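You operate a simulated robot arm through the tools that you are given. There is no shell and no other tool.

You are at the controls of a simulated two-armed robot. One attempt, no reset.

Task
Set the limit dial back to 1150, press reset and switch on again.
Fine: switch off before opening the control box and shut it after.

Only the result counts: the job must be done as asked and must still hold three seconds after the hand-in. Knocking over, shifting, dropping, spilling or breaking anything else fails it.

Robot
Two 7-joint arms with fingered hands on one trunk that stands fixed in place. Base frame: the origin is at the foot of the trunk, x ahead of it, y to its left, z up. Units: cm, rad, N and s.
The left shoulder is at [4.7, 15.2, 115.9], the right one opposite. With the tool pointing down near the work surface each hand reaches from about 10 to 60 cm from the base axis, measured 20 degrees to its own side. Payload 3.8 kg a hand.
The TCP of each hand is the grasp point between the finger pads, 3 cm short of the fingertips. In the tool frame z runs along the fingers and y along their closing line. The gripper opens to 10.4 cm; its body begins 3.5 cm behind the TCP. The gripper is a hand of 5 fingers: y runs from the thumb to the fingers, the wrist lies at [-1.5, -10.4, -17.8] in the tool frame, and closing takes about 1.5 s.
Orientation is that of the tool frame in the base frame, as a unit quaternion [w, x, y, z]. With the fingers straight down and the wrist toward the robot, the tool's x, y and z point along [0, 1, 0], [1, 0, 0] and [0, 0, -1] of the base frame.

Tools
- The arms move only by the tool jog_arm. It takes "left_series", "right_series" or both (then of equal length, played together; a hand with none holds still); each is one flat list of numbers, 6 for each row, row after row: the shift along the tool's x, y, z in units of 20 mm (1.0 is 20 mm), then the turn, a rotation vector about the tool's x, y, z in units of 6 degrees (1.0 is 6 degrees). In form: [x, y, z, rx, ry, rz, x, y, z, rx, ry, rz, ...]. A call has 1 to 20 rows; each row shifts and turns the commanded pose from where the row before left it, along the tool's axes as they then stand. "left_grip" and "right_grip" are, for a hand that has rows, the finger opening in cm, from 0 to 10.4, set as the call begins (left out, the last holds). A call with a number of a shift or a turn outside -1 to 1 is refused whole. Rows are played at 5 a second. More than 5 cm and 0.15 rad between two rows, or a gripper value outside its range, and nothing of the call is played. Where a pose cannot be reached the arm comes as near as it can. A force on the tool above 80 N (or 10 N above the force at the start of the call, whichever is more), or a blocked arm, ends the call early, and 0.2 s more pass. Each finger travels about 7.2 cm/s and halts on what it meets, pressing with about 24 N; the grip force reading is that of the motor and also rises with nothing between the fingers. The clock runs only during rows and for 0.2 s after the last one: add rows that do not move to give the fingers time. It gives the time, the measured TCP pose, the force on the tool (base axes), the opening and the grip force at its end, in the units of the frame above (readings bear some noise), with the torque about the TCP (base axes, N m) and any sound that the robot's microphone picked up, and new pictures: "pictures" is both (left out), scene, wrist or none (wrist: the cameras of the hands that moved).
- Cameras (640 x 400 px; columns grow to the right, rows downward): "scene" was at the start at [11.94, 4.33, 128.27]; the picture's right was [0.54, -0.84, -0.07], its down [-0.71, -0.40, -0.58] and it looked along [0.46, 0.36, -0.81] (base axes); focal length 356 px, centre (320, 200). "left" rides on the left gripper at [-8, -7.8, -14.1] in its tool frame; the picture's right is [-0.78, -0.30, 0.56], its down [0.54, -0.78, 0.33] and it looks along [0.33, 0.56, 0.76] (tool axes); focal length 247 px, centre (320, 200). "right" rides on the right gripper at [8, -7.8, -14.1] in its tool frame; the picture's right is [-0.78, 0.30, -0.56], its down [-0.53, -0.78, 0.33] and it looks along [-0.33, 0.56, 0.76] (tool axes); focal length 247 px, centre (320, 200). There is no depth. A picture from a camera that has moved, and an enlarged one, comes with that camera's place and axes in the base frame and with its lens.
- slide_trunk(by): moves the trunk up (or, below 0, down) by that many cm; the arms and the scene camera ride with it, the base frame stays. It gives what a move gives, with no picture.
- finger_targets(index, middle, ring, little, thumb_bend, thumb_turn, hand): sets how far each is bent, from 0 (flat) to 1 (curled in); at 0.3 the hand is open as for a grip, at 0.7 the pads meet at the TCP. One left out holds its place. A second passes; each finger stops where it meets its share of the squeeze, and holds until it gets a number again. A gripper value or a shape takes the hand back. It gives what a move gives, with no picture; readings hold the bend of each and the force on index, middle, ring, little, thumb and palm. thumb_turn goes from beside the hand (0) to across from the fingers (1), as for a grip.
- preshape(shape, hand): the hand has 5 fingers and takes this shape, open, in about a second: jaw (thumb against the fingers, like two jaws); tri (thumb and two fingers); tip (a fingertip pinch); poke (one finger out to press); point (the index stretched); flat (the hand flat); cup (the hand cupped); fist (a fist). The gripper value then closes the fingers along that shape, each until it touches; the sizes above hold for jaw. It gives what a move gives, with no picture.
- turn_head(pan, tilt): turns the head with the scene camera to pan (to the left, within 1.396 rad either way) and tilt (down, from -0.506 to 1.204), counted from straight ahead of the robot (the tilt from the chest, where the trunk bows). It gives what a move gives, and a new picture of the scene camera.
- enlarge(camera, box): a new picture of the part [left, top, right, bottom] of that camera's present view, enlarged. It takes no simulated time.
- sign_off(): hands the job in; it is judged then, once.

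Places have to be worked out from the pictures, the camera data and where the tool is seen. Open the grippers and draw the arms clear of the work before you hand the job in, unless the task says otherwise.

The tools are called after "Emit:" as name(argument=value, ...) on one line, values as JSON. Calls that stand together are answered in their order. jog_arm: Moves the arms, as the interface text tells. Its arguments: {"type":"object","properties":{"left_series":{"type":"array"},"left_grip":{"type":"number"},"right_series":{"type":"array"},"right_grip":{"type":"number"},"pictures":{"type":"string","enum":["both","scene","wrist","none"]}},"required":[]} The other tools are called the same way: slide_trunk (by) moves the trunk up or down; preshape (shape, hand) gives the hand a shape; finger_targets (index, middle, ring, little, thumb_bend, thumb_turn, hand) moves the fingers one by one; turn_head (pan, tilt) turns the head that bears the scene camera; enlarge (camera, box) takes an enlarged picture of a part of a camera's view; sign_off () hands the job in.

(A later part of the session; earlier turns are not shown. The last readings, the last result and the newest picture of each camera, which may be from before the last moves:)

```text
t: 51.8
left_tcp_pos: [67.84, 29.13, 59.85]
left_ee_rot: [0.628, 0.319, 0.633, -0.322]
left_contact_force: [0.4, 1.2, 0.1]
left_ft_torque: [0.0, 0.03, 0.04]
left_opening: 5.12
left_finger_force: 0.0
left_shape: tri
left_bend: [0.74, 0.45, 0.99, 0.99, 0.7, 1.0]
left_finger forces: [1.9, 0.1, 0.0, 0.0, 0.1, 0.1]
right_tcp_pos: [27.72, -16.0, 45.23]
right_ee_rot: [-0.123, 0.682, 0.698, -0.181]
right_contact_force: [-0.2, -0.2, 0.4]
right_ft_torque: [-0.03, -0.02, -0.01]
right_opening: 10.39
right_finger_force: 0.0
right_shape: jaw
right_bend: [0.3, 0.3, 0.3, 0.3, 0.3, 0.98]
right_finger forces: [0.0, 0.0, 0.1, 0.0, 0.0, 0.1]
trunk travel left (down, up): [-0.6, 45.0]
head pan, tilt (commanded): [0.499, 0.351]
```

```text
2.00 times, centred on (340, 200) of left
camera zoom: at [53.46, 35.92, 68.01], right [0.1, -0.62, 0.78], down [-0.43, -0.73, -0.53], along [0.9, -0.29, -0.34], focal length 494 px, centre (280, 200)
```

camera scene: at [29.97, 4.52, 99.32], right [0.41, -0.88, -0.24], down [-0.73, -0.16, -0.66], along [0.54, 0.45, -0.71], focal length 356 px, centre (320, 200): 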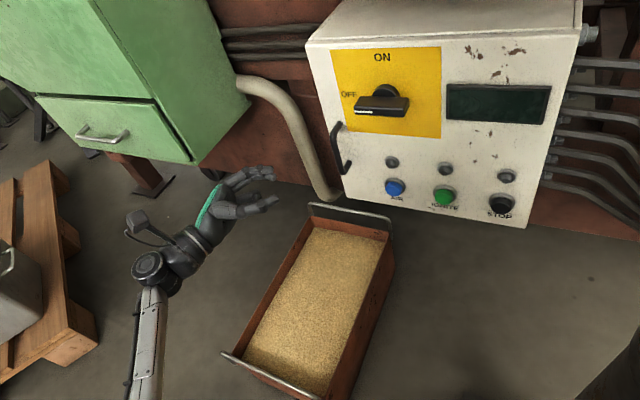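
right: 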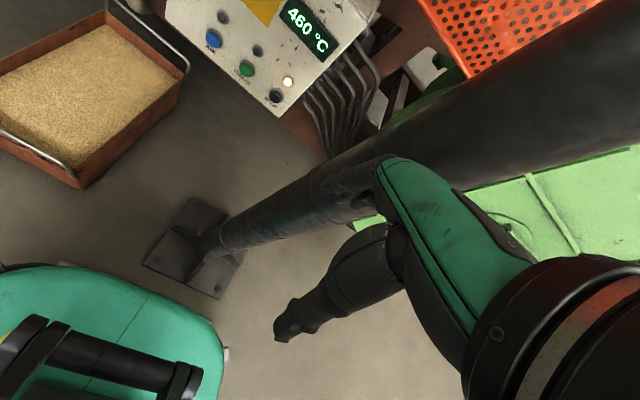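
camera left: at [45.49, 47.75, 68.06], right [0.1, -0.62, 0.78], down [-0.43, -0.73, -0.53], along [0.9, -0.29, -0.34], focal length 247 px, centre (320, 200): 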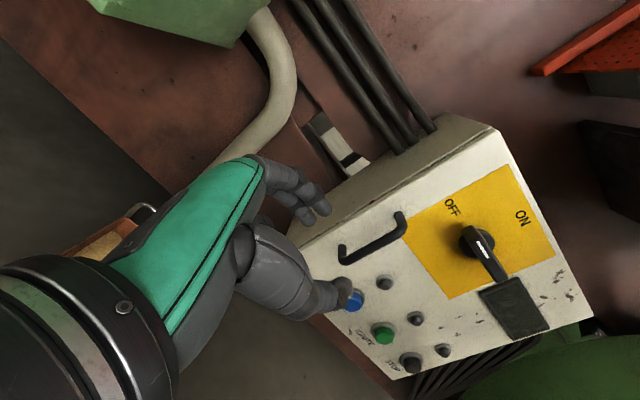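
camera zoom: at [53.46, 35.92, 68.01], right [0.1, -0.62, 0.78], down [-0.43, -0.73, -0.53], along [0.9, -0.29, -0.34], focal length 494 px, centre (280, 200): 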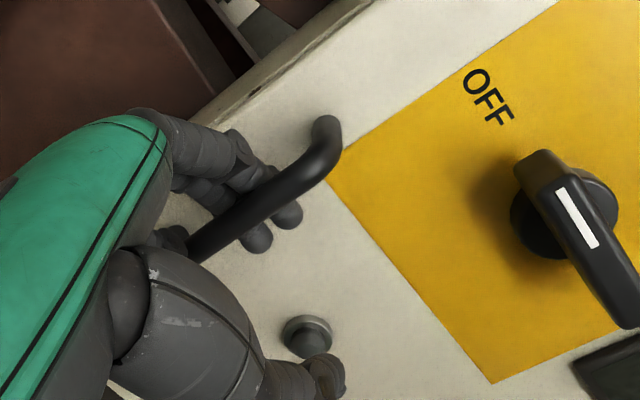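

The index and middle are hooked behind the bar with the thumb in front. Now I pull along the door's arc about its right-hand hinge (near [73.4, 0]), about 15° first.

Emit:
jog_arm(left_series=[0, -0.866, -0.407, -0.617, 0, 0, 0, -0.866, -0.407, -0.617, 0, 0, 0, -0.866, -0.407, -0.617, 0, 0, 0, -0.866, -0.407, -0.617, 0, 0], pictures="scene")

Emit:
enlarge(camera="left", box=[180, 50, 500, 250])

```text
t: 52.8
left_tcp_pos: [61.11, 28.07, 61.29]
left_ee_rot: [0.659, 0.272, 0.668, -0.215]
left_contact_force: [-0.1, 0.9, 0.2]
left_ft_torque: [-0.01, -0.01, -0.04]
left_opening: 5.03
left_finger_force: 0.1
left_shape: tri
left_bend: [0.74, 0.45, 0.99, 0.99, 0.7, 1.0]
left_finger forces: [0.0, 0.0, 0.0, 0.1, 0.1, 0.1]
right_tcp_pos: [27.62, -16.13, 45.26]
right_ee_rot: [-0.124, 0.683, 0.697, -0.181]
right_contact_force: [-0.2, -0.6, -0.1]
right_ft_torque: [0.0, 0.06, 0.0]
right_opening: 10.38
right_finger_force: 0.1
right_shape: jaw
right_bend: [0.3, 0.3, 0.3, 0.3, 0.3, 0.98]
right_finger forces: [0.0, 0.0, 0.0, 0.0, 0.0, 0.0]
trunk travel left (down, up): [-0.6, 45.0]
head pan, tilt (commanded): [0.499, 0.351]
camera scene: at [29.96, 4.5, 99.3], right [0.41, -0.88, -0.24], down [-0.73, -0.16, -0.66], along [0.54, 0.45, -0.71], focal length 356 px, centre (320, 200)
```

scene: 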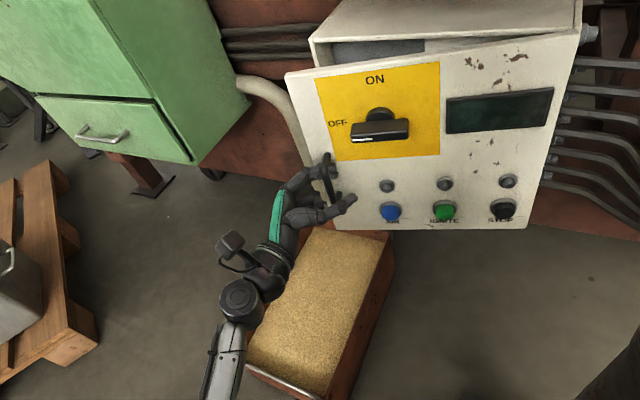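

```text
2.00 times, centred on (340, 150) of left
camera zoom: at [45.35, 30.54, 69.37], right [0.22, -0.65, 0.73], down [-0.24, -0.76, -0.6], along [0.94, -0.04, -0.33], focal length 494 px, centre (280, 300)
```

zoom: 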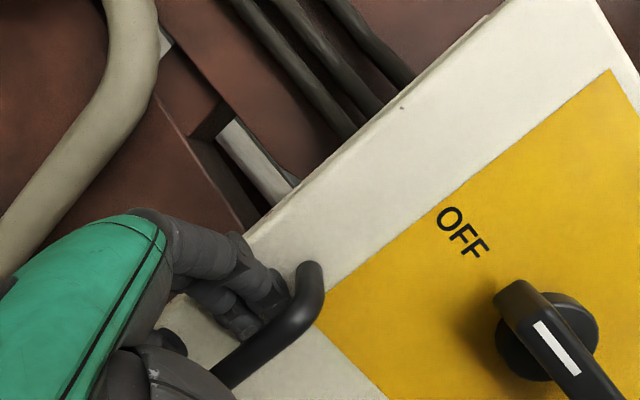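

The door opens freely (about 13° now, negligible force). I'll keep pulling along the arc to about 35°, with less hand rotation to stay clear of wrist limits.

Emit:
jog_arm(left_series=[0.06, -0.91, -0.31, -0.3, 0, 0, 0.06, -0.91, -0.31, -0.3, 0, 0, 0.06, -0.91, -0.31, -0.3, 0, 0, 0.06, -0.91, -0.31, -0.3, 0, 0, 0.06, -0.91, -0.31, -0.3, 0, 0, 0.06, -0.91, -0.31, -0.3, 0, 0], pictures="scene")

Emit:
enlarge(camera="left", box=[180, 50, 500, 250])

```text
t: 54.0
left_tcp_pos: [52.74, 22.19, 58.79]
left_ee_rot: [0.638, 0.3, 0.69, -0.166]
left_contact_force: [1.2, 0.5, 0.1]
left_ft_torque: [-0.01, 0.0, 0.01]
left_opening: 5.03
left_finger_force: 0.0
left_shape: tri
left_bend: [0.74, 0.45, 0.99, 0.99, 0.71, 1.0]
left_finger forces: [0.1, 0.0, 0.0, 0.1, 0.1, 0.1]
right_tcp_pos: [27.73, -16.08, 45.46]
right_ee_rot: [-0.122, 0.683, 0.697, -0.179]
right_contact_force: [0.4, 0.1, 0.9]
right_ft_torque: [0.01, 0.01, 0.01]
right_opening: 10.38
right_finger_force: 0.2
right_shape: jaw
right_bend: [0.3, 0.3, 0.3, 0.3, 0.3, 0.98]
right_finger forces: [0.0, 0.1, 0.0, 0.1, 0.0, 0.0]
trunk travel left (down, up): [-0.6, 45.0]
head pan, tilt (commanded): [0.499, 0.351]
stopped in row 6 (left hand): the arm was blocked; the commanded pose is now the measured one
camera scene: at [29.86, 4.54, 99.64], right [0.42, -0.88, -0.24], down [-0.73, -0.16, -0.66], along [0.54, 0.45, -0.71], focal length 356 px, centre (320, 200)
```

scene: 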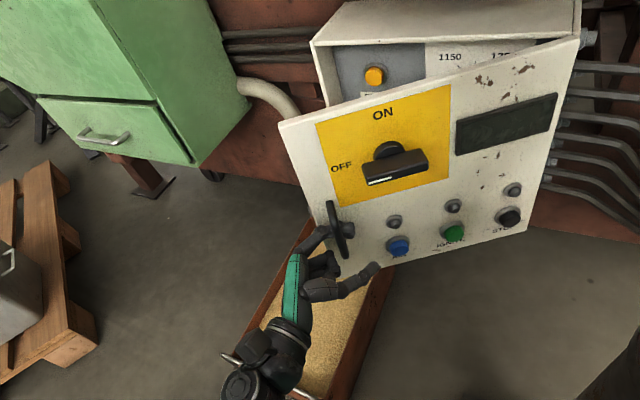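

```text
2.00 times, centred on (340, 150) of left
camera zoom: at [37.08, 23.05, 67.38], right [0.26, -0.72, 0.64], down [-0.23, -0.69, -0.69], along [0.94, 0.03, -0.34], focal length 494 px, centre (280, 300)
```

zoom: 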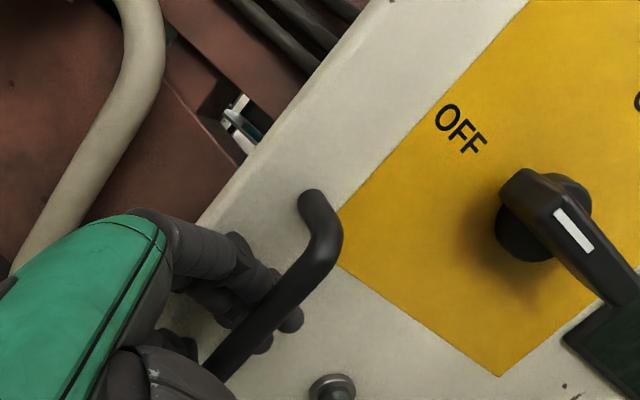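

The door is about 32° open and the interior shows an orange button and a dial scale ("1150…"). The arm is at a limit here, so I'll slide the fingers out of the handle to the left along the door.

Emit:
jog_arm(left_series=[0.1, 0.33, -0.94, 0, 0, 0, 0.1, 0.33, -0.94, 0, 0, 0, 0.1, 0.33, -0.94, 0, 0, 0, 0.1, 0.33, -0.94, 0, 0, 0, 0.1, 0.5, -0.8, 0, 0, 0], pictures="both")

Emit:
enlarge(camera="scene", box=[300, 0, 620, 200])

```text
t: 55.2
left_tcp_pos: [48.0, 30.45, 59.71]
left_ee_rot: [0.612, 0.355, 0.688, -0.162]
left_contact_force: [-0.3, 0.6, -0.1]
left_ft_torque: [0.0, 0.01, 0.0]
left_opening: 5.01
left_finger_force: 0.1
left_shape: tri
left_bend: [0.74, 0.45, 0.99, 0.99, 0.71, 1.0]
left_finger forces: [0.1, 0.0, 0.0, 0.0, 0.0, 0.0]
right_tcp_pos: [27.53, -15.99, 44.99]
right_ee_rot: [-0.125, 0.682, 0.697, -0.182]
right_contact_force: [0.6, 0.1, 0.0]
right_ft_torque: [-0.01, -0.03, -0.05]
right_opening: 10.37
right_finger_force: 0.1
right_shape: jaw
right_bend: [0.3, 0.3, 0.3, 0.3, 0.3, 0.98]
right_finger forces: [0.0, 0.0, 0.1, 0.0, 0.0, 0.0]
trunk travel left (down, up): [-0.6, 45.0]
head pan, tilt (commanded): [0.499, 0.351]
camera scene: at [30.05, 4.52, 99.12], right [0.41, -0.88, -0.24], down [-0.73, -0.16, -0.66], along [0.54, 0.45, -0.71], focal length 356 px, centre (320, 200)
camera left: at [32.52, 31.91, 68.63], right [0.2, -0.8, 0.57], down [-0.29, -0.6, -0.74], along [0.94, -0.02, -0.35], focal length 247 px, centre (320, 200)
```

scene: 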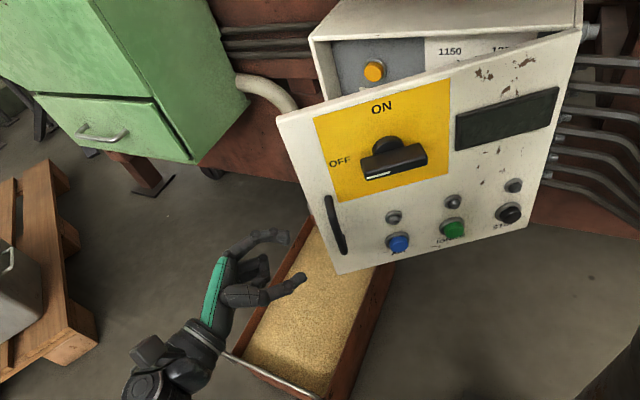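
left: 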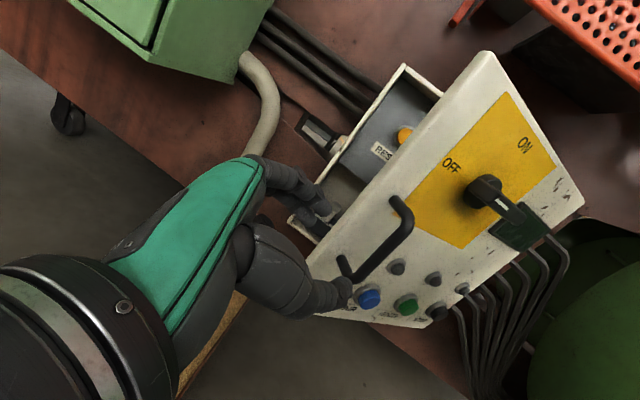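

```text
2.00 times, centred on (460, 100) of scene
camera zoom: at [30.05, 4.52, 99.12], right [0.41, -0.88, -0.24], down [-0.73, -0.16, -0.66], along [0.54, 0.45, -0.71], focal length 712 px, centre (40, 400)
```

zoom: 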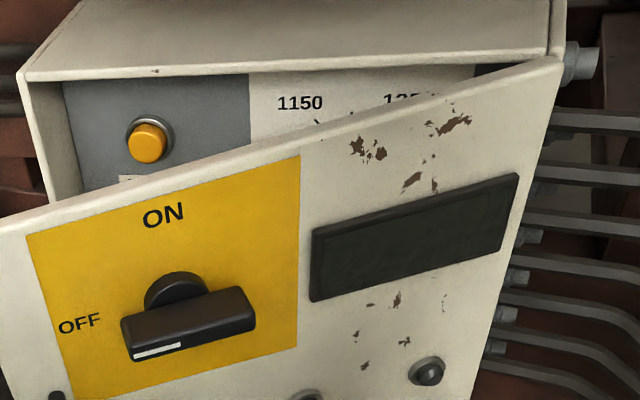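

The handle is released; the reset button (orange, labelled RES…) sits at the inner plate's left, and the dial scale is to its right. To push the door wider I'll move left, turn the hand back to fingers-down, and raise the trunk 8 cm for chest clearance.

Emit:
jog_arm(left_series=[-0.19, 0.63, -0.94, 0, 0, 0, -0.19, 0.63, -0.94, 0, 0, 0, -0.19, 0.63, -0.94, 0, 0, 0, -0.19, 0.63, -0.94, 0, 0, 0, 0, 0, 0, 0.556, 0.957, 0.413, 0, 0, 0, 0.556, 0.957, 0.413, 0, 0, 0, 0.556, 0.957, 0.413, 0, 0, 0, 0.556, 0.957, 0.413, 0, 0, 0, 0.556, 0.957, 0.413, 0, 0, 0, 0.556, 0.957, 0.413, 0, 0, 0, 0.556, 0.957, 0.413, 0, 0, 0, 0.556, 0.957, 0.413, 0, 0, 0, 0.556, 0.957, 0.413, 0, 0, 0, 0.556, 0.957, 0.413, 0, 0, 0, 0.556, 0.957, 0.413, 0, 0, 0, 0.556, 0.957, 0.413], pictures="none")

Emit:
slide_trunk(by=8)

Emit:
turn_head(pan=0.45, tilt=0.45)

```text
t: 58.6
left_tcp_pos: [45.28, 38.52, 63.0]
left_ee_rot: [0.039, 0.679, 0.733, -0.024]
left_contact_force: [0.0, 0.2, -0.2]
left_ft_torque: [0.01, -0.04, 0.02]
left_opening: 4.99
left_finger_force: 0.1
left_shape: tri
left_bend: [0.74, 0.45, 0.99, 0.99, 0.71, 1.0]
left_finger forces: [0.0, 0.0, 0.0, 0.1, 0.0, 0.0]
right_tcp_pos: [27.67, -16.14, 45.21]
right_ee_rot: [-0.123, 0.683, 0.697, -0.18]
right_contact_force: [0.3, 0.0, -0.1]
right_ft_torque: [0.0, -0.01, 0.0]
right_opening: 10.38
right_finger_force: 0.0
right_shape: jaw
right_bend: [0.3, 0.3, 0.3, 0.3, 0.3, 0.98]
right_finger forces: [0.1, 0.0, 0.1, 0.0, 0.1, 0.0]
trunk travel left (down, up): [-0.6, 45.0]
head pan, tilt (commanded): [0.499, 0.351]
```

```text
t: 59.8
left_tcp_pos: [45.19, 38.6, 70.89]
left_ee_rot: [0.039, 0.678, 0.734, -0.025]
left_contact_force: [0.0, 1.0, -1.0]
left_ft_torque: [0.0, 0.03, 0.01]
left_opening: 5.01
left_finger_force: 0.1
left_shape: tri
left_bend: [0.74, 0.45, 0.99, 0.99, 0.71, 1.0]
left_finger forces: [0.0, 0.0, 0.0, 0.1, 0.1, 0.1]
right_tcp_pos: [27.65, -16.14, 53.2]
right_ee_rot: [-0.124, 0.683, 0.697, -0.181]
right_contact_force: [-0.4, 0.1, 0.7]
right_ft_torque: [-0.01, -0.02, 0.0]
right_opening: 10.38
right_finger_force: 0.0
right_shape: jaw
right_bend: [0.3, 0.3, 0.3, 0.3, 0.3, 0.98]
right_finger forces: [0.1, 0.0, 0.0, 0.0, 0.0, 0.0]
trunk travel left (down, up): [-8.6, 37.0]
head pan, tilt (commanded): [0.499, 0.351]
```

```text
t: 60.4
left_tcp_pos: [45.3, 38.58, 71.05]
left_ee_rot: [0.041, 0.678, 0.733, -0.025]
left_contact_force: [0.7, -0.2, 0.3]
left_ft_torque: [-0.01, -0.02, 0.0]
left_opening: 5.01
left_finger_force: 0.0
left_shape: tri
left_bend: [0.74, 0.45, 0.99, 0.99, 0.71, 1.0]
left_finger forces: [0.1, 0.0, 0.0, 0.1, 0.1, 0.0]
right_tcp_pos: [27.56, -16.02, 53.18]
right_ee_rot: [-0.123, 0.682, 0.698, -0.181]
right_contact_force: [0.5, 0.4, 0.2]
right_ft_torque: [0.01, 0.0, -0.01]
right_opening: 10.38
right_finger_force: 0.0
right_shape: jaw
right_bend: [0.3, 0.3, 0.3, 0.3, 0.3, 0.98]
right_finger forces: [0.0, 0.0, 0.0, 0.0, 0.0, 0.1]
trunk travel left (down, up): [-8.6, 37.0]
head pan, tilt (commanded): [0.45, 0.45]
camera scene: at [23.46, 4.05, 111.36], right [0.41, -0.9, -0.15], down [-0.68, -0.19, -0.71], along [0.61, 0.39, -0.69], focal length 356 px, centre (320, 200)
```

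scene: 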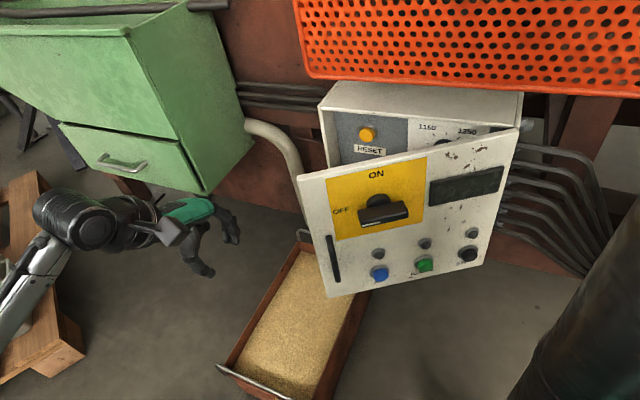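

The hand is at [45, 38.6, 71], fingers down. I'll make a fist and carry it left of the door's free edge to the inside at about [62, 38, 73]; the wrist stays above the door's top, so I can then sweep right to push the door open.

Emit:
preshape(shape="fist", hand="left")

Emit:
jog_arm(left_series=[-0.05, 1, -0.12, 0, 0, 0.1, -0.05, 1, -0.12, 0, 0, 0.1, -0.05, 1, -0.12, 0, 0, 0.1, -0.05, 1, -0.12, 0, 0, 0.1, -0.05, 1, -0.12, 0, 0, 0.1, -0.05, 1, -0.12, 0, 0, 0.1, -0.05, 1, -0.12, 0, 0, 0.1, -0.05, 1, -0.12, 0, 0, 0.1], pictures="both")

```text
t: 61.3
left_tcp_pos: [45.1, 38.49, 71.03]
left_ee_rot: [0.04, 0.678, 0.734, -0.025]
left_contact_force: [0.5, -0.5, 0.6]
left_ft_torque: [-0.05, -0.04, -0.03]
left_opening: 0.01
left_finger_force: 0.1
left_shape: fist
left_bend: [1.0, 1.0, 1.0, 1.0, 0.85, 0.85]
left_finger forces: [0.0, 0.1, 0.0, 0.1, 0.0, 0.0]
right_tcp_pos: [27.55, -16.11, 53.19]
right_ee_rot: [-0.124, 0.683, 0.697, -0.18]
right_contact_force: [0.1, -0.1, -0.7]
right_ft_torque: [0.01, -0.02, 0.0]
right_opening: 10.38
right_finger_force: 0.1
right_shape: jaw
right_bend: [0.3, 0.3, 0.3, 0.3, 0.3, 0.98]
right_finger forces: [0.1, 0.1, 0.0, 0.0, 0.0, 0.0]
trunk travel left (down, up): [-8.6, 37.0]
head pan, tilt (commanded): [0.45, 0.45]
```

```text
t: 63.1
left_tcp_pos: [61.35, 38.78, 73.4]
left_ee_rot: [0.041, 0.708, 0.705, -0.023]
left_contact_force: [0.2, -0.9, -0.8]
left_ft_torque: [0.03, -0.01, 0.0]
left_opening: 0.01
left_finger_force: 0.0
left_shape: fist
left_bend: [1.0, 1.0, 1.0, 1.0, 0.85, 0.85]
left_finger forces: [0.1, 0.0, 0.0, 0.0, 0.1, 0.0]
right_tcp_pos: [27.68, -16.19, 53.16]
right_ee_rot: [-0.123, 0.682, 0.698, -0.181]
right_contact_force: [0.1, 0.4, -0.9]
right_ft_torque: [-0.01, 0.03, 0.0]
right_opening: 10.39
right_finger_force: 0.1
right_shape: jaw
right_bend: [0.3, 0.3, 0.3, 0.3, 0.3, 0.98]
right_finger forces: [0.0, 0.1, 0.0, 0.1, 0.0, 0.0]
trunk travel left (down, up): [-8.6, 37.0]
head pan, tilt (commanded): [0.45, 0.45]
camera scene: at [23.51, 4.05, 111.34], right [0.41, -0.9, -0.15], down [-0.68, -0.19, -0.71], along [0.61, 0.39, -0.69], focal length 356 px, centre (320, 200)
camera left: at [53.27, 31.99, 87.95], right [-0.29, -0.82, -0.49], down [-0.77, 0.51, -0.4], along [0.58, 0.26, -0.77], focal length 247 px, centre (320, 200)
```

scene: 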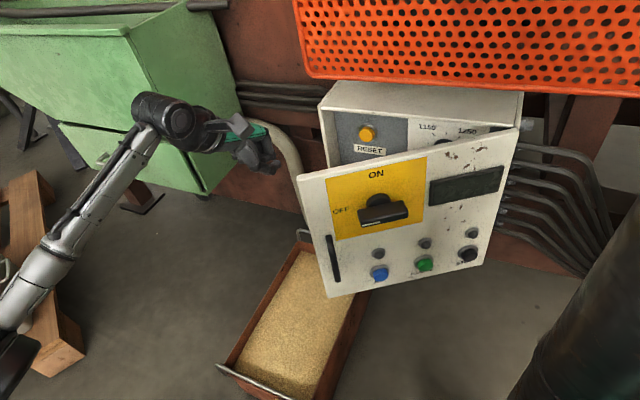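
left: 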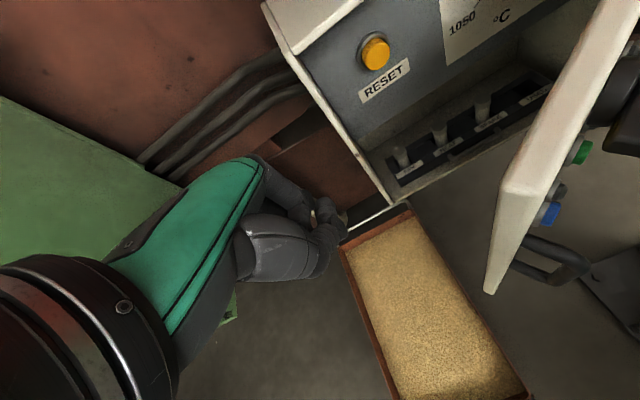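

Now the interior is visible: RESET button on the left, the dial plate with 1050/1150/1250 marks, and small levers below that I must avoid. I'll sweep the fist right at this height (x≈61, clear of the interior) to push the door open.

Emit:
jog_arm(left_series=[-1, 0, 0.09, 0, 0, 0, -1, 0, 0.09, 0, 0, 0, -1, 0, 0.09, 0, 0, 0, -1, 0, 0.09, 0, 0, 0, -1, 0, 0.09, 0, 0, 0, -1, 0, 0.09, 0, 0, 0, -1, 0, 0.09, 0, 0, 0, -1, -0.2, 0.09, 0, 0, 0, -1, -0.2, 0.09, 0, 0, 0], pictures="both")

```text
t: 65.1
left_tcp_pos: [60.44, 20.55, 73.28]
left_ee_rot: [0.041, 0.708, 0.705, -0.023]
left_contact_force: [-1.3, 0.6, -0.3]
left_ft_torque: [0.04, -0.02, -0.01]
left_opening: 0.0
left_finger_force: 0.0
left_shape: fist
left_bend: [1.0, 1.0, 1.0, 1.0, 0.85, 0.85]
left_finger forces: [0.1, 0.0, 0.0, 0.0, 0.0, 0.0]
right_tcp_pos: [27.53, -16.18, 53.18]
right_ee_rot: [-0.124, 0.682, 0.697, -0.181]
right_contact_force: [-0.6, 0.1, 0.5]
right_ft_torque: [0.02, 0.0, 0.02]
right_opening: 10.37
right_finger_force: 0.0
right_shape: jaw
right_bend: [0.3, 0.3, 0.3, 0.3, 0.3, 0.98]
right_finger forces: [0.0, 0.0, 0.1, 0.0, 0.0, 0.0]
trunk travel left (down, up): [-8.6, 37.0]
head pan, tilt (commanded): [0.45, 0.45]
camera scene: at [23.48, 4.02, 111.35], right [0.41, -0.9, -0.15], down [-0.68, -0.19, -0.71], along [0.61, 0.39, -0.69], focal length 356 px, centre (320, 200)
camera left: at [52.36, 13.81, 87.89], right [-0.29, -0.82, -0.49], down [-0.77, 0.51, -0.4], along [0.58, 0.26, -0.77], focal length 247 px, centre (320, 200)
```

scene: 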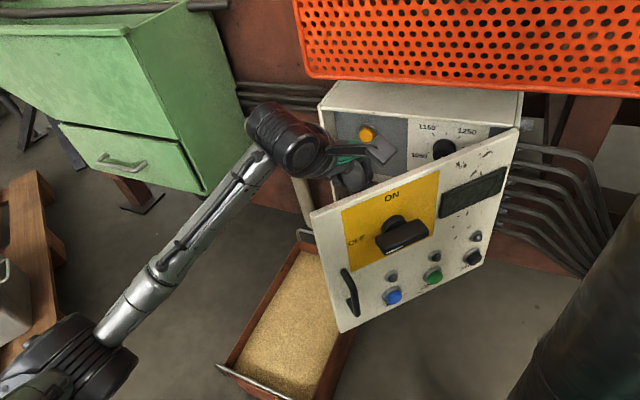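
left: 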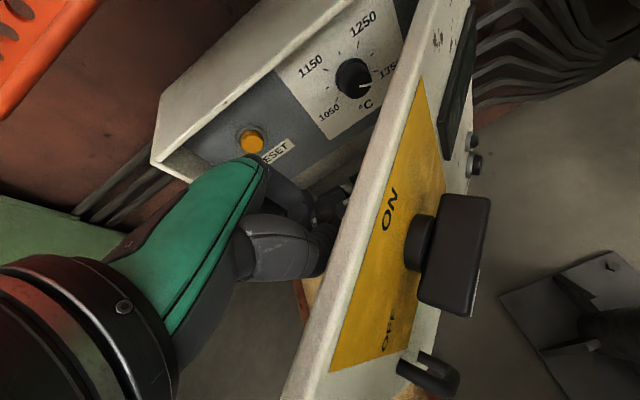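

The door is being pushed open and the dial is visible with marks 1050, 1150, 1250, 1350. I continue the sweep right and slightly back.

Emit:
jog_arm(left_series=[-1, -0.35, 0.09, 0, 0, 0, -1, -0.35, 0.09, 0, 0, 0, -1, -0.35, 0.09, 0, 0, 0, -1, -0.35, 0.09, 0, 0, 0, -1, -0.35, 0.09, 0, 0, 0, -1, -0.35, 0.09, 0, 0, 0], pictures="both")

```text
t: 66.5
left_tcp_pos: [56.0, 8.59, 73.26]
left_ee_rot: [0.041, 0.708, 0.705, -0.022]
left_contact_force: [0.7, 0.3, -1.2]
left_ft_torque: [-0.02, 0.0, 0.01]
left_opening: 0.04
left_finger_force: 0.0
left_shape: fist
left_bend: [1.0, 1.0, 1.0, 1.0, 0.85, 0.85]
left_finger forces: [0.0, 0.0, 0.0, 0.1, 0.1, 0.0]
right_tcp_pos: [27.57, -16.02, 53.26]
right_ee_rot: [-0.124, 0.682, 0.698, -0.182]
right_contact_force: [0.6, -0.3, -0.6]
right_ft_torque: [-0.01, -0.04, -0.02]
right_opening: 10.41
right_finger_force: 0.1
right_shape: jaw
right_bend: [0.3, 0.3, 0.3, 0.3, 0.3, 0.98]
right_finger forces: [0.0, 0.0, 0.1, 0.0, 0.0, 0.1]
trunk travel left (down, up): [-8.6, 37.0]
head pan, tilt (commanded): [0.45, 0.45]
camera scene: at [23.47, 4.01, 111.35], right [0.41, -0.9, -0.15], down [-0.68, -0.19, -0.71], along [0.61, 0.39, -0.69], focal length 356 px, centre (320, 200)
camera left: at [48.06, 1.86, 87.82], right [-0.29, -0.82, -0.49], down [-0.77, 0.51, -0.4], along [0.58, 0.26, -0.77], focal length 247 px, centre (320, 200)
```

scene: 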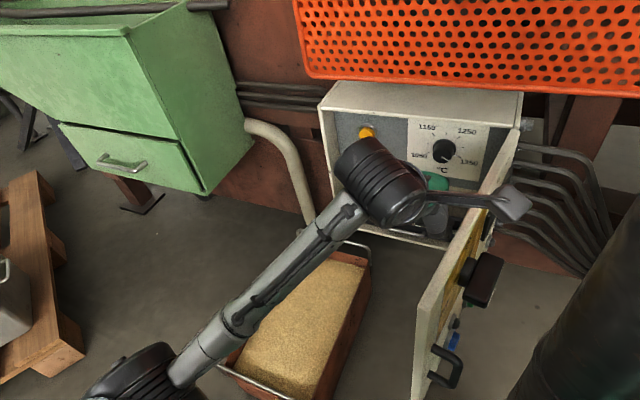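
left: 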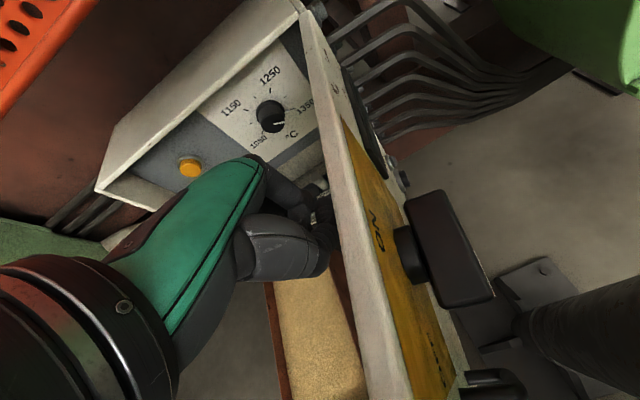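

The door is at about 70–75°. To open it fully without bringing the wrist camera near the pole, I'll move forward to x≈64 (nearer the hinge) and push a bit more to the right.

Emit:
jog_arm(left_series=[0, 1, 0, 0, 0, 0, 0, 1, 0, 0, 0, 0, 0, 1, 0, 0, 0, 0, 0, 1, 0, 0, 0, 0, -1, 0, 0.09, 0, 0, 0, -1, 0, 0.09, 0, 0, 0, -1, 0, 0.09, 0, 0, 0], pictures="both")

```text
t: 68.1
left_tcp_pos: [64.08, 2.88, 73.44]
left_ee_rot: [0.041, 0.705, 0.708, -0.021]
left_contact_force: [-2.8, 18.0, 3.7]
left_ft_torque: [-0.08, -0.01, 0.17]
left_opening: 0.0
left_finger_force: 0.2
left_shape: fist
left_bend: [1.0, 1.0, 1.0, 1.0, 0.86, 0.89]
left_finger forces: [0.0, 0.0, 0.0, 0.1, 14.1, 0.0]
right_tcp_pos: [27.64, -15.95, 53.32]
right_ee_rot: [-0.122, 0.683, 0.697, -0.181]
right_contact_force: [0.7, 0.4, -1.0]
right_ft_torque: [0.0, 0.04, -0.01]
right_opening: 10.39
right_finger_force: 0.1
right_shape: jaw
right_bend: [0.3, 0.3, 0.3, 0.3, 0.3, 0.98]
right_finger forces: [0.0, 0.0, 0.0, 0.0, 0.0, 0.0]
trunk travel left (down, up): [-8.6, 37.0]
head pan, tilt (commanded): [0.45, 0.45]
camera scene: at [23.35, 4.38, 111.38], right [0.41, -0.9, -0.15], down [-0.68, -0.19, -0.71], along [0.61, 0.39, -0.69], focal length 356 px, centre (320, 200)
camera left: at [56.08, -3.8, 88.12], right [-0.28, -0.82, -0.49], down [-0.77, 0.5, -0.4], along [0.58, 0.27, -0.77], focal length 247 px, centre (320, 200)
```

scene: 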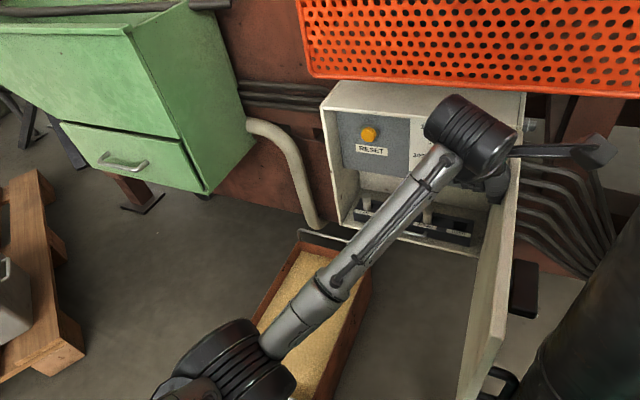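
left: 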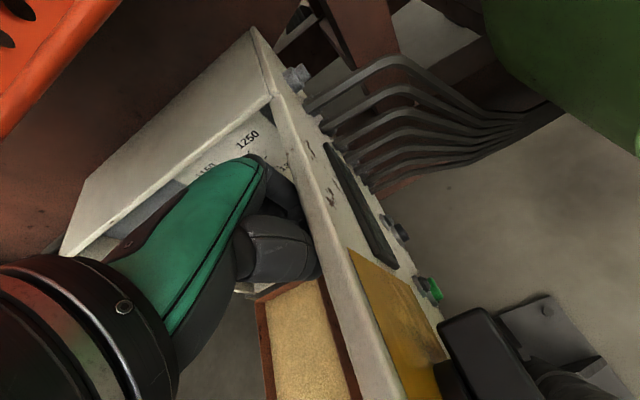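

The door is now about 90° open with an 18 N reaction, so I stop pushing. I'll back the hand off left and toward the robot to look at the dial.

Emit:
jog_arm(left_series=[0.8, 0, 0, 0, 0, 0, 1, -0.3, 0, 0, 0, 0, 1, -0.6, 0, 0, 0, 0, 1, -1, 0, 0, 0, 0, 1, -1, 0, 0, 0, 0, 1, -1, 0, 0, 0, 0, 1, -1, 0, 0, 0, 0, 1, -1, 0, 0, 0, 0, 1, -1, 0, 0, 0, 0, 1, -0.5, 0, 0, 0, 0, 1, 0, 0, 0, 0, 0, 1, 0, 0, 0, 0, 0], pictures="both")

Emit:
enlarge(camera="scene", box=[310, 70, 550, 270])

Emit:
enlarge(camera="scene", box=[395, 105, 495, 180])

```text
t: 70.7
left_tcp_pos: [49.34, 26.05, 70.82]
left_ee_rot: [0.04, 0.709, 0.704, -0.023]
left_contact_force: [0.7, 0.4, 0.1]
left_ft_torque: [0.0, 0.0, 0.0]
left_opening: 9.59
left_finger_force: 0.0
left_shape: fist
left_bend: [1.0, 1.0, 1.0, 1.0, 0.86, 0.85]
left_finger forces: [0.0, 0.0, 0.0, 0.0, 0.0, 0.1]
right_tcp_pos: [27.54, -16.05, 53.25]
right_ee_rot: [-0.123, 0.683, 0.697, -0.181]
right_contact_force: [0.5, 0.5, -0.5]
right_ft_torque: [-0.04, -0.01, -0.02]
right_opening: 10.35
right_finger_force: 0.0
right_shape: jaw
right_bend: [0.3, 0.3, 0.3, 0.3, 0.3, 0.98]
right_finger forces: [0.0, 0.1, 0.0, 0.0, 0.0, 0.0]
trunk travel left (down, up): [-8.6, 37.0]
head pan, tilt (commanded): [0.45, 0.45]
camera scene: at [23.46, 4.07, 111.35], right [0.41, -0.9, -0.15], down [-0.68, -0.19, -0.71], along [0.61, 0.39, -0.69], focal length 356 px, centre (320, 200)
camera left: at [41.36, 19.38, 85.51], right [-0.29, -0.82, -0.49], down [-0.76, 0.51, -0.4], along [0.58, 0.26, -0.77], focal length 247 px, centre (320, 200)
```

scene: 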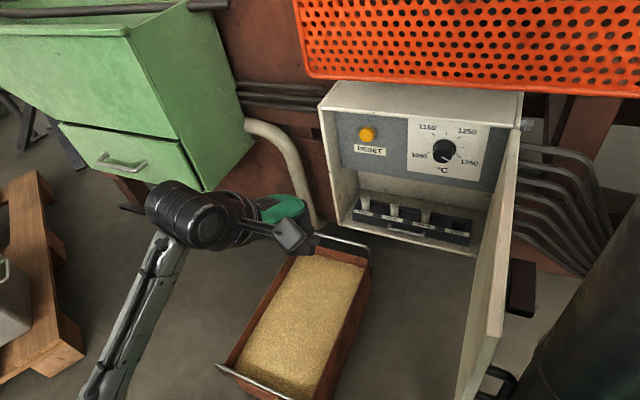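
left: 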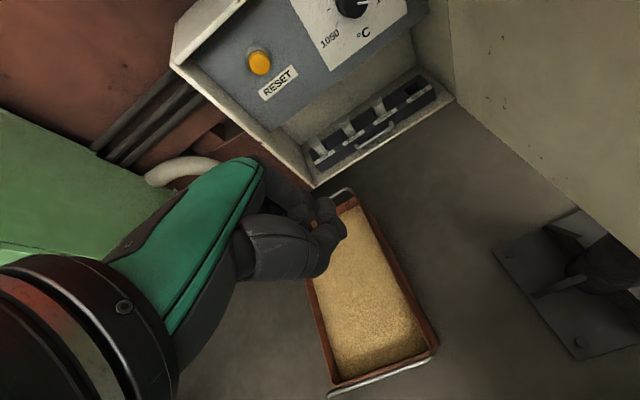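

```text
2.00 times, centred on (430, 170) of scene
camera zoom: at [23.46, 4.07, 111.35], right [0.41, -0.9, -0.15], down [-0.68, -0.19, -0.71], along [0.61, 0.39, -0.69], focal length 712 px, centre (100, 260)
```

zoom: 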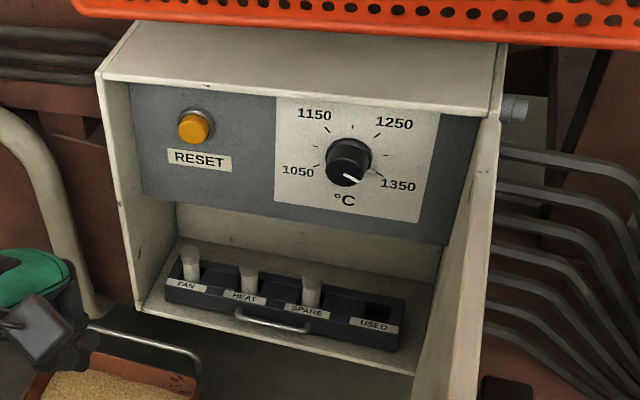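

```text
5.33 times, centred on (445, 142) of scene
camera zoom: at [23.46, 4.07, 111.35], right [0.41, -0.9, -0.15], down [-0.68, -0.19, -0.71], along [0.61, 0.39, -0.69], focal length 1899 px, centre (-347, 507)
```

zoom: 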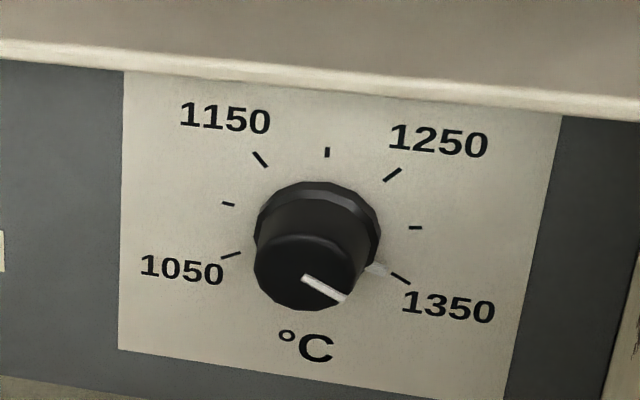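

The door is at about 91°. The dial (axis ≈ [79.2, 10.8, 69.7], knob radius ≈1.9, height ≈2.7) points at 1350 and must turn about 160° counter-clockwise to the 1150 tick, 40° left of the top. I'll use the straight index as a friction drive along the knob's top. First: pointing shape, then move in front of it, pitching up about 19°.

Emit:
preshape(shape="point", hand="left")

Emit:
finger_targets(hand="left", index=0.0)

Emit:
jog_arm(left_series=[-1, 0.89, 0, 0, 0, 0, -1, 0.89, 0, 0, 0, 0, -1, 0.89, 0, 0, 0, 0, -1, 0.89, 0, 0, 0, 0, -1, 0.89, 0, 0, 0, 0, -1, 0.89, 0, 0, 0, 0, 0, 0, 0, -0.78, 0.21, 0, 0, 0, 0, -0.78, 0.21, 0, 0, 0, 0, -0.78, 0.21, 0, 0, 0, 0, -0.78, 0.21, 0], pictures="both")

Emit:
enlarge(camera="left", box=[180, 0, 500, 200])

Emit:
enlarge(camera="scene", box=[310, 70, 550, 220])

```text
t: 71.6
left_tcp_pos: [49.47, 26.06, 70.87]
left_ee_rot: [0.041, 0.708, 0.705, -0.023]
left_contact_force: [0.3, 0.2, 0.1]
left_ft_torque: [-0.01, 0.02, -0.06]
left_opening: 9.58
left_finger_force: 0.1
left_shape: point
left_bend: [0.2, 1.0, 1.0, 1.0, 0.98, 0.87]
left_finger forces: [0.1, 0.0, 0.0, 0.0, 0.0, 0.1]
right_tcp_pos: [27.58, -16.08, 53.25]
right_ee_rot: [-0.124, 0.683, 0.697, -0.181]
right_contact_force: [0.7, 0.6, 0.6]
right_ft_torque: [0.0, -0.02, 0.01]
right_opening: 10.36
right_finger_force: 0.0
right_shape: jaw
right_bend: [0.3, 0.3, 0.3, 0.3, 0.3, 0.98]
right_finger forces: [0.0, 0.0, 0.0, 0.1, 0.0, 0.0]
trunk travel left (down, up): [-8.6, 37.0]
head pan, tilt (commanded): [0.45, 0.45]
```

```text
t: 72.6
left_tcp_pos: [49.52, 26.03, 70.9]
left_ee_rot: [0.042, 0.708, 0.705, -0.023]
left_contact_force: [0.7, 0.4, 0.8]
left_ft_torque: [0.02, 0.03, 0.0]
left_opening: 5.08
left_finger_force: 0.1
left_shape: fingers
left_bend: [0.0, 1.0, 1.0, 1.0, 0.98, 0.87]
left_finger forces: [0.0, 0.1, 0.0, 0.0, 0.0, 0.0]
right_tcp_pos: [27.52, -15.91, 53.21]
right_ee_rot: [-0.123, 0.683, 0.697, -0.18]
right_contact_force: [-0.5, 0.7, 0.5]
right_ft_torque: [0.01, -0.02, 0.0]
right_opening: 10.37
right_finger_force: 0.1
right_shape: jaw
right_bend: [0.3, 0.3, 0.3, 0.3, 0.3, 0.98]
right_finger forces: [0.0, 0.0, 0.0, 0.0, 0.0, 0.1]
trunk travel left (down, up): [-8.6, 37.0]
head pan, tilt (commanded): [0.45, 0.45]
```

```text
t: 74.8
left_tcp_pos: [60.05, 14.09, 72.4]
left_ee_rot: [0.125, 0.692, 0.7, 0.123]
left_contact_force: [-0.9, 0.3, -0.6]
left_ft_torque: [0.0, 0.01, 0.01]
left_opening: 5.09
left_finger_force: 0.1
left_shape: fingers
left_bend: [0.0, 1.0, 1.0, 1.0, 0.98, 0.87]
left_finger forces: [0.1, 0.1, 0.0, 0.0, 0.0, 0.0]
right_tcp_pos: [27.64, -16.2, 53.32]
right_ee_rot: [-0.124, 0.682, 0.698, -0.181]
right_contact_force: [-0.7, 0.4, -0.3]
right_ft_torque: [-0.02, 0.01, 0.04]
right_opening: 10.38
right_finger_force: 0.0
right_shape: jaw
right_bend: [0.3, 0.3, 0.3, 0.3, 0.3, 0.98]
right_finger forces: [0.0, 0.0, 0.1, 0.0, 0.1, 0.0]
trunk travel left (down, up): [-8.6, 37.0]
head pan, tilt (commanded): [0.45, 0.45]
camera scene: at [23.46, 4.04, 111.36], right [0.41, -0.9, -0.15], down [-0.68, -0.19, -0.71], along [0.61, 0.39, -0.69], focal length 356 px, centre (320, 200)
camera left: at [48.03, 5.92, 82.93], right [-0.08, -0.78, -0.62], down [-0.62, 0.53, -0.58], along [0.78, 0.34, -0.52], focal length 247 px, centre (320, 200)
```

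scene: 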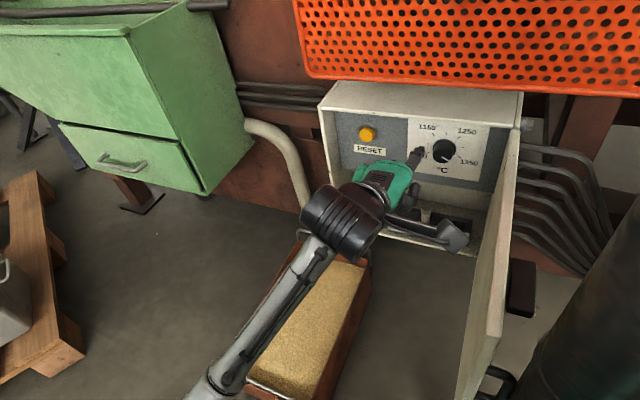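
left: 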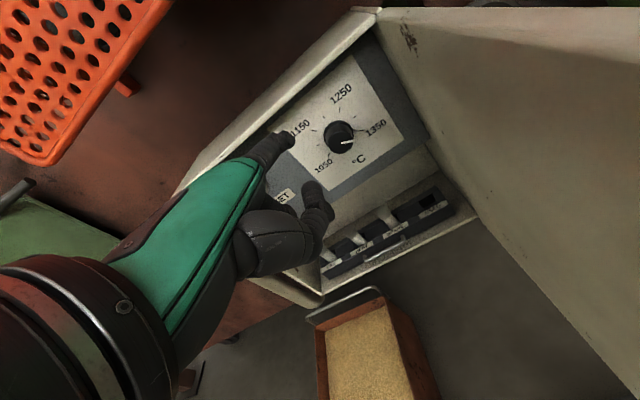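

```text
2.00 times, centred on (340, 100) of left
camera zoom: at [48.03, 5.92, 82.93], right [-0.08, -0.78, -0.62], down [-0.62, 0.53, -0.58], along [0.78, 0.34, -0.52], focal length 494 px, centre (280, 400)
```

zoom: 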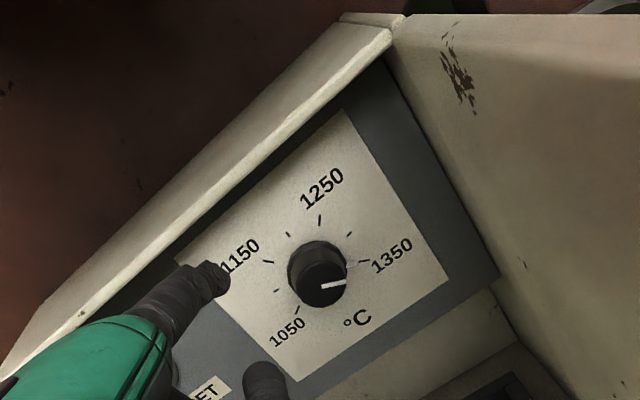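

```text
2.67 times, centred on (430, 145) of scene
camera zoom: at [23.46, 4.04, 111.36], right [0.41, -0.9, -0.15], down [-0.68, -0.19, -0.71], along [0.61, 0.39, -0.69], focal length 950 px, centre (27, 347)
```

zoom: 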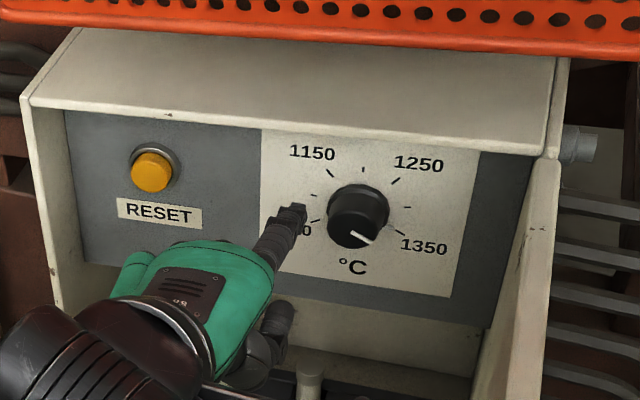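

Pitch is 20° and the index tip is near [68, 12, 76.5]. I'll bring it over the dial's upper right: first right and down to y≈8.7, z≈73.5, then forward into the box above the knob.

Emit:
jog_arm(left_series=[-0.55, 0.45, 0.71, 0, 0, 0, -0.55, 0.45, 0.71, 0, 0, 0, -0.55, 0.45, 0.71, 0, 0, 0, 0, 0.9, 0.33, 0, 0, 0, 0, 0.9, 0.33, 0, 0, 0], pictures="none")

Emit:
enlarge(camera="left", box=[220, 40, 460, 190])

Emit:
enlarge(camera="scene", box=[370, 90, 530, 190])

```text
t: 76.0
left_tcp_pos: [67.81, 10.97, 69.17]
left_ee_rot: [0.125, 0.692, 0.7, 0.123]
left_contact_force: [0.5, 0.7, 0.5]
left_ft_torque: [0.0, -0.04, -0.03]
left_opening: 5.08
left_finger_force: 0.1
left_shape: fingers
left_bend: [0.0, 1.0, 1.0, 1.0, 0.98, 0.87]
left_finger forces: [0.1, 0.0, 0.0, 0.0, 0.1, 0.0]
right_tcp_pos: [27.56, -16.15, 53.21]
right_ee_rot: [-0.124, 0.683, 0.697, -0.181]
right_contact_force: [0.8, 0.0, -0.6]
right_ft_torque: [-0.01, -0.01, 0.01]
right_opening: 10.38
right_finger_force: 0.0
right_shape: jaw
right_bend: [0.3, 0.3, 0.3, 0.3, 0.3, 0.98]
right_finger forces: [0.0, 0.0, 0.0, 0.0, 0.0, 0.0]
trunk travel left (down, up): [-8.6, 37.0]
head pan, tilt (commanded): [0.45, 0.45]
```

```text
2.67 times, centred on (340, 115) of left
camera zoom: at [55.92, 2.75, 79.81], right [-0.08, -0.78, -0.62], down [-0.62, 0.53, -0.58], along [0.78, 0.34, -0.52], focal length 659 px, centre (267, 427)
```

zoom: 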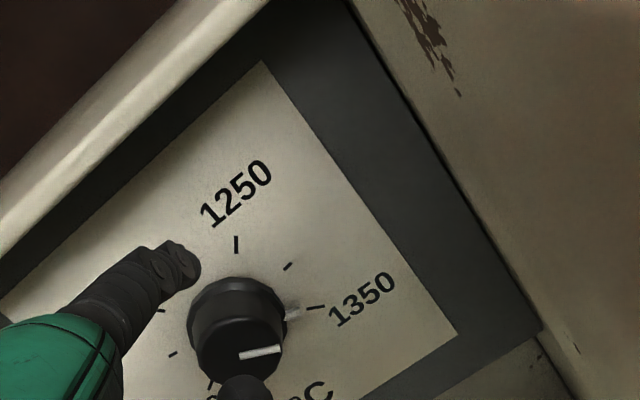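

```text
4.00 times, centred on (450, 140) of scene
camera zoom: at [23.5, 4.03, 111.34], right [0.41, -0.9, -0.15], down [-0.68, -0.19, -0.71], along [0.61, 0.39, -0.69], focal length 1424 px, centre (-200, 440)
```

zoom: 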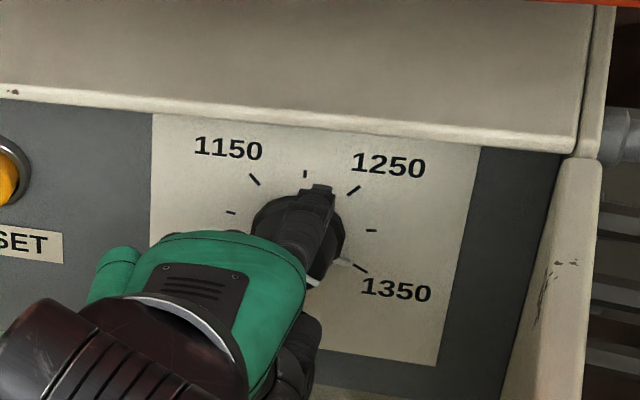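

The tip is at about [75.7, 8.9, 73.3], up-right of the knob, with a good view. I go 2 cm forward, then descend in small steps until it presses on the knob's upper right flank.

Emit:
jog_arm(left_series=[0, 1, 0.37, 0, 0, 0, 0, -0.1, 0.28, 0, 0, 0, 0, -0.1, 0.28, 0, 0, 0], pictures="none")

Emit:
enlarge(camera="left", box=[220, 40, 460, 190])

```text
t: 76.8
left_tcp_pos: [70.0, 10.9, 67.92]
left_ee_rot: [0.125, 0.693, 0.699, 0.123]
left_contact_force: [-0.6, 0.3, 0.0]
left_ft_torque: [0.05, -0.01, 0.03]
left_opening: 5.06
left_finger_force: 0.0
left_shape: fingers
left_bend: [0.0, 1.0, 1.0, 1.0, 0.98, 0.87]
left_finger forces: [0.0, 0.0, 0.0, 0.0, 0.0, 0.0]
right_tcp_pos: [27.69, -16.08, 53.24]
right_ee_rot: [-0.124, 0.683, 0.697, -0.181]
right_contact_force: [-0.9, 0.5, -0.5]
right_ft_torque: [-0.02, -0.02, 0.07]
right_opening: 10.4
right_finger_force: 0.1
right_shape: jaw
right_bend: [0.3, 0.3, 0.3, 0.3, 0.3, 0.98]
right_finger forces: [0.0, 0.0, 0.1, 0.0, 0.0, 0.0]
trunk travel left (down, up): [-8.6, 37.0]
head pan, tilt (commanded): [0.45, 0.45]
```

```text
2.67 times, centred on (340, 115) of left
camera zoom: at [58.11, 2.74, 78.64], right [-0.08, -0.78, -0.62], down [-0.62, 0.53, -0.58], along [0.78, 0.34, -0.52], focal length 659 px, centre (267, 427)
```

zoom: 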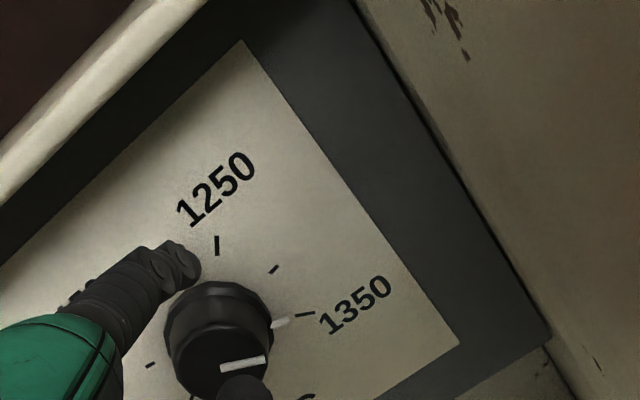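

No contact yet; the tip is at about z=72. I descend another 0.6 cm and check the force.

Emit:
jog_arm(left_series=[0, -0.05, 0.14, 0, 0, 0, 0, -0.05, 0.14, 0, 0, 0], pictures="none")

Emit:
enlarge(camera="left", box=[220, 40, 460, 190])

Emit:
enlarge(camera="scene", box=[390, 100, 510, 175])

```text
t: 77.4
left_tcp_pos: [70.02, 10.89, 67.36]
left_ee_rot: [0.124, 0.692, 0.701, 0.123]
left_contact_force: [0.3, 0.0, 0.0]
left_ft_torque: [-0.03, 0.01, -0.01]
left_opening: 5.07
left_finger_force: 0.1
left_shape: fingers
left_bend: [0.0, 1.0, 1.0, 1.0, 0.98, 0.87]
left_finger forces: [0.1, 0.0, 0.1, 0.1, 0.0, 0.0]
right_tcp_pos: [27.55, -16.2, 53.3]
right_ee_rot: [-0.123, 0.683, 0.697, -0.181]
right_contact_force: [-0.2, 1.0, 0.5]
right_ft_torque: [-0.01, 0.0, 0.01]
right_opening: 10.37
right_finger_force: 0.0
right_shape: jaw
right_bend: [0.3, 0.3, 0.3, 0.3, 0.3, 0.98]
right_finger forces: [0.0, 0.1, 0.1, 0.0, 0.1, 0.0]
trunk travel left (down, up): [-8.6, 37.0]
head pan, tilt (commanded): [0.45, 0.45]
```

```text
2.67 times, centred on (340, 115) of left
camera zoom: at [58.13, 2.73, 78.07], right [-0.08, -0.78, -0.62], down [-0.62, 0.53, -0.58], along [0.78, 0.34, -0.52], focal length 659 px, centre (267, 427)
```

zoom: 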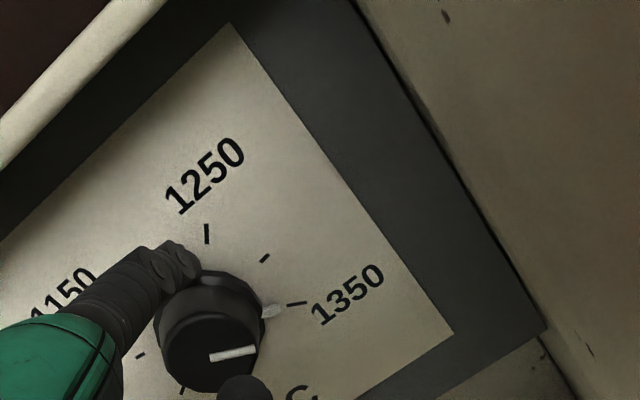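

```text
5.33 times, centred on (450, 138) of scene
camera zoom: at [23.47, 4.04, 111.35], right [0.41, -0.9, -0.15], down [-0.68, -0.19, -0.71], along [0.61, 0.39, -0.69], focal length 1899 px, centre (-373, 533)
```

zoom: 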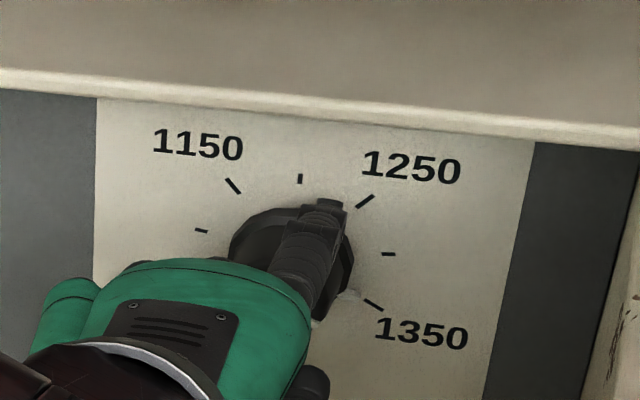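

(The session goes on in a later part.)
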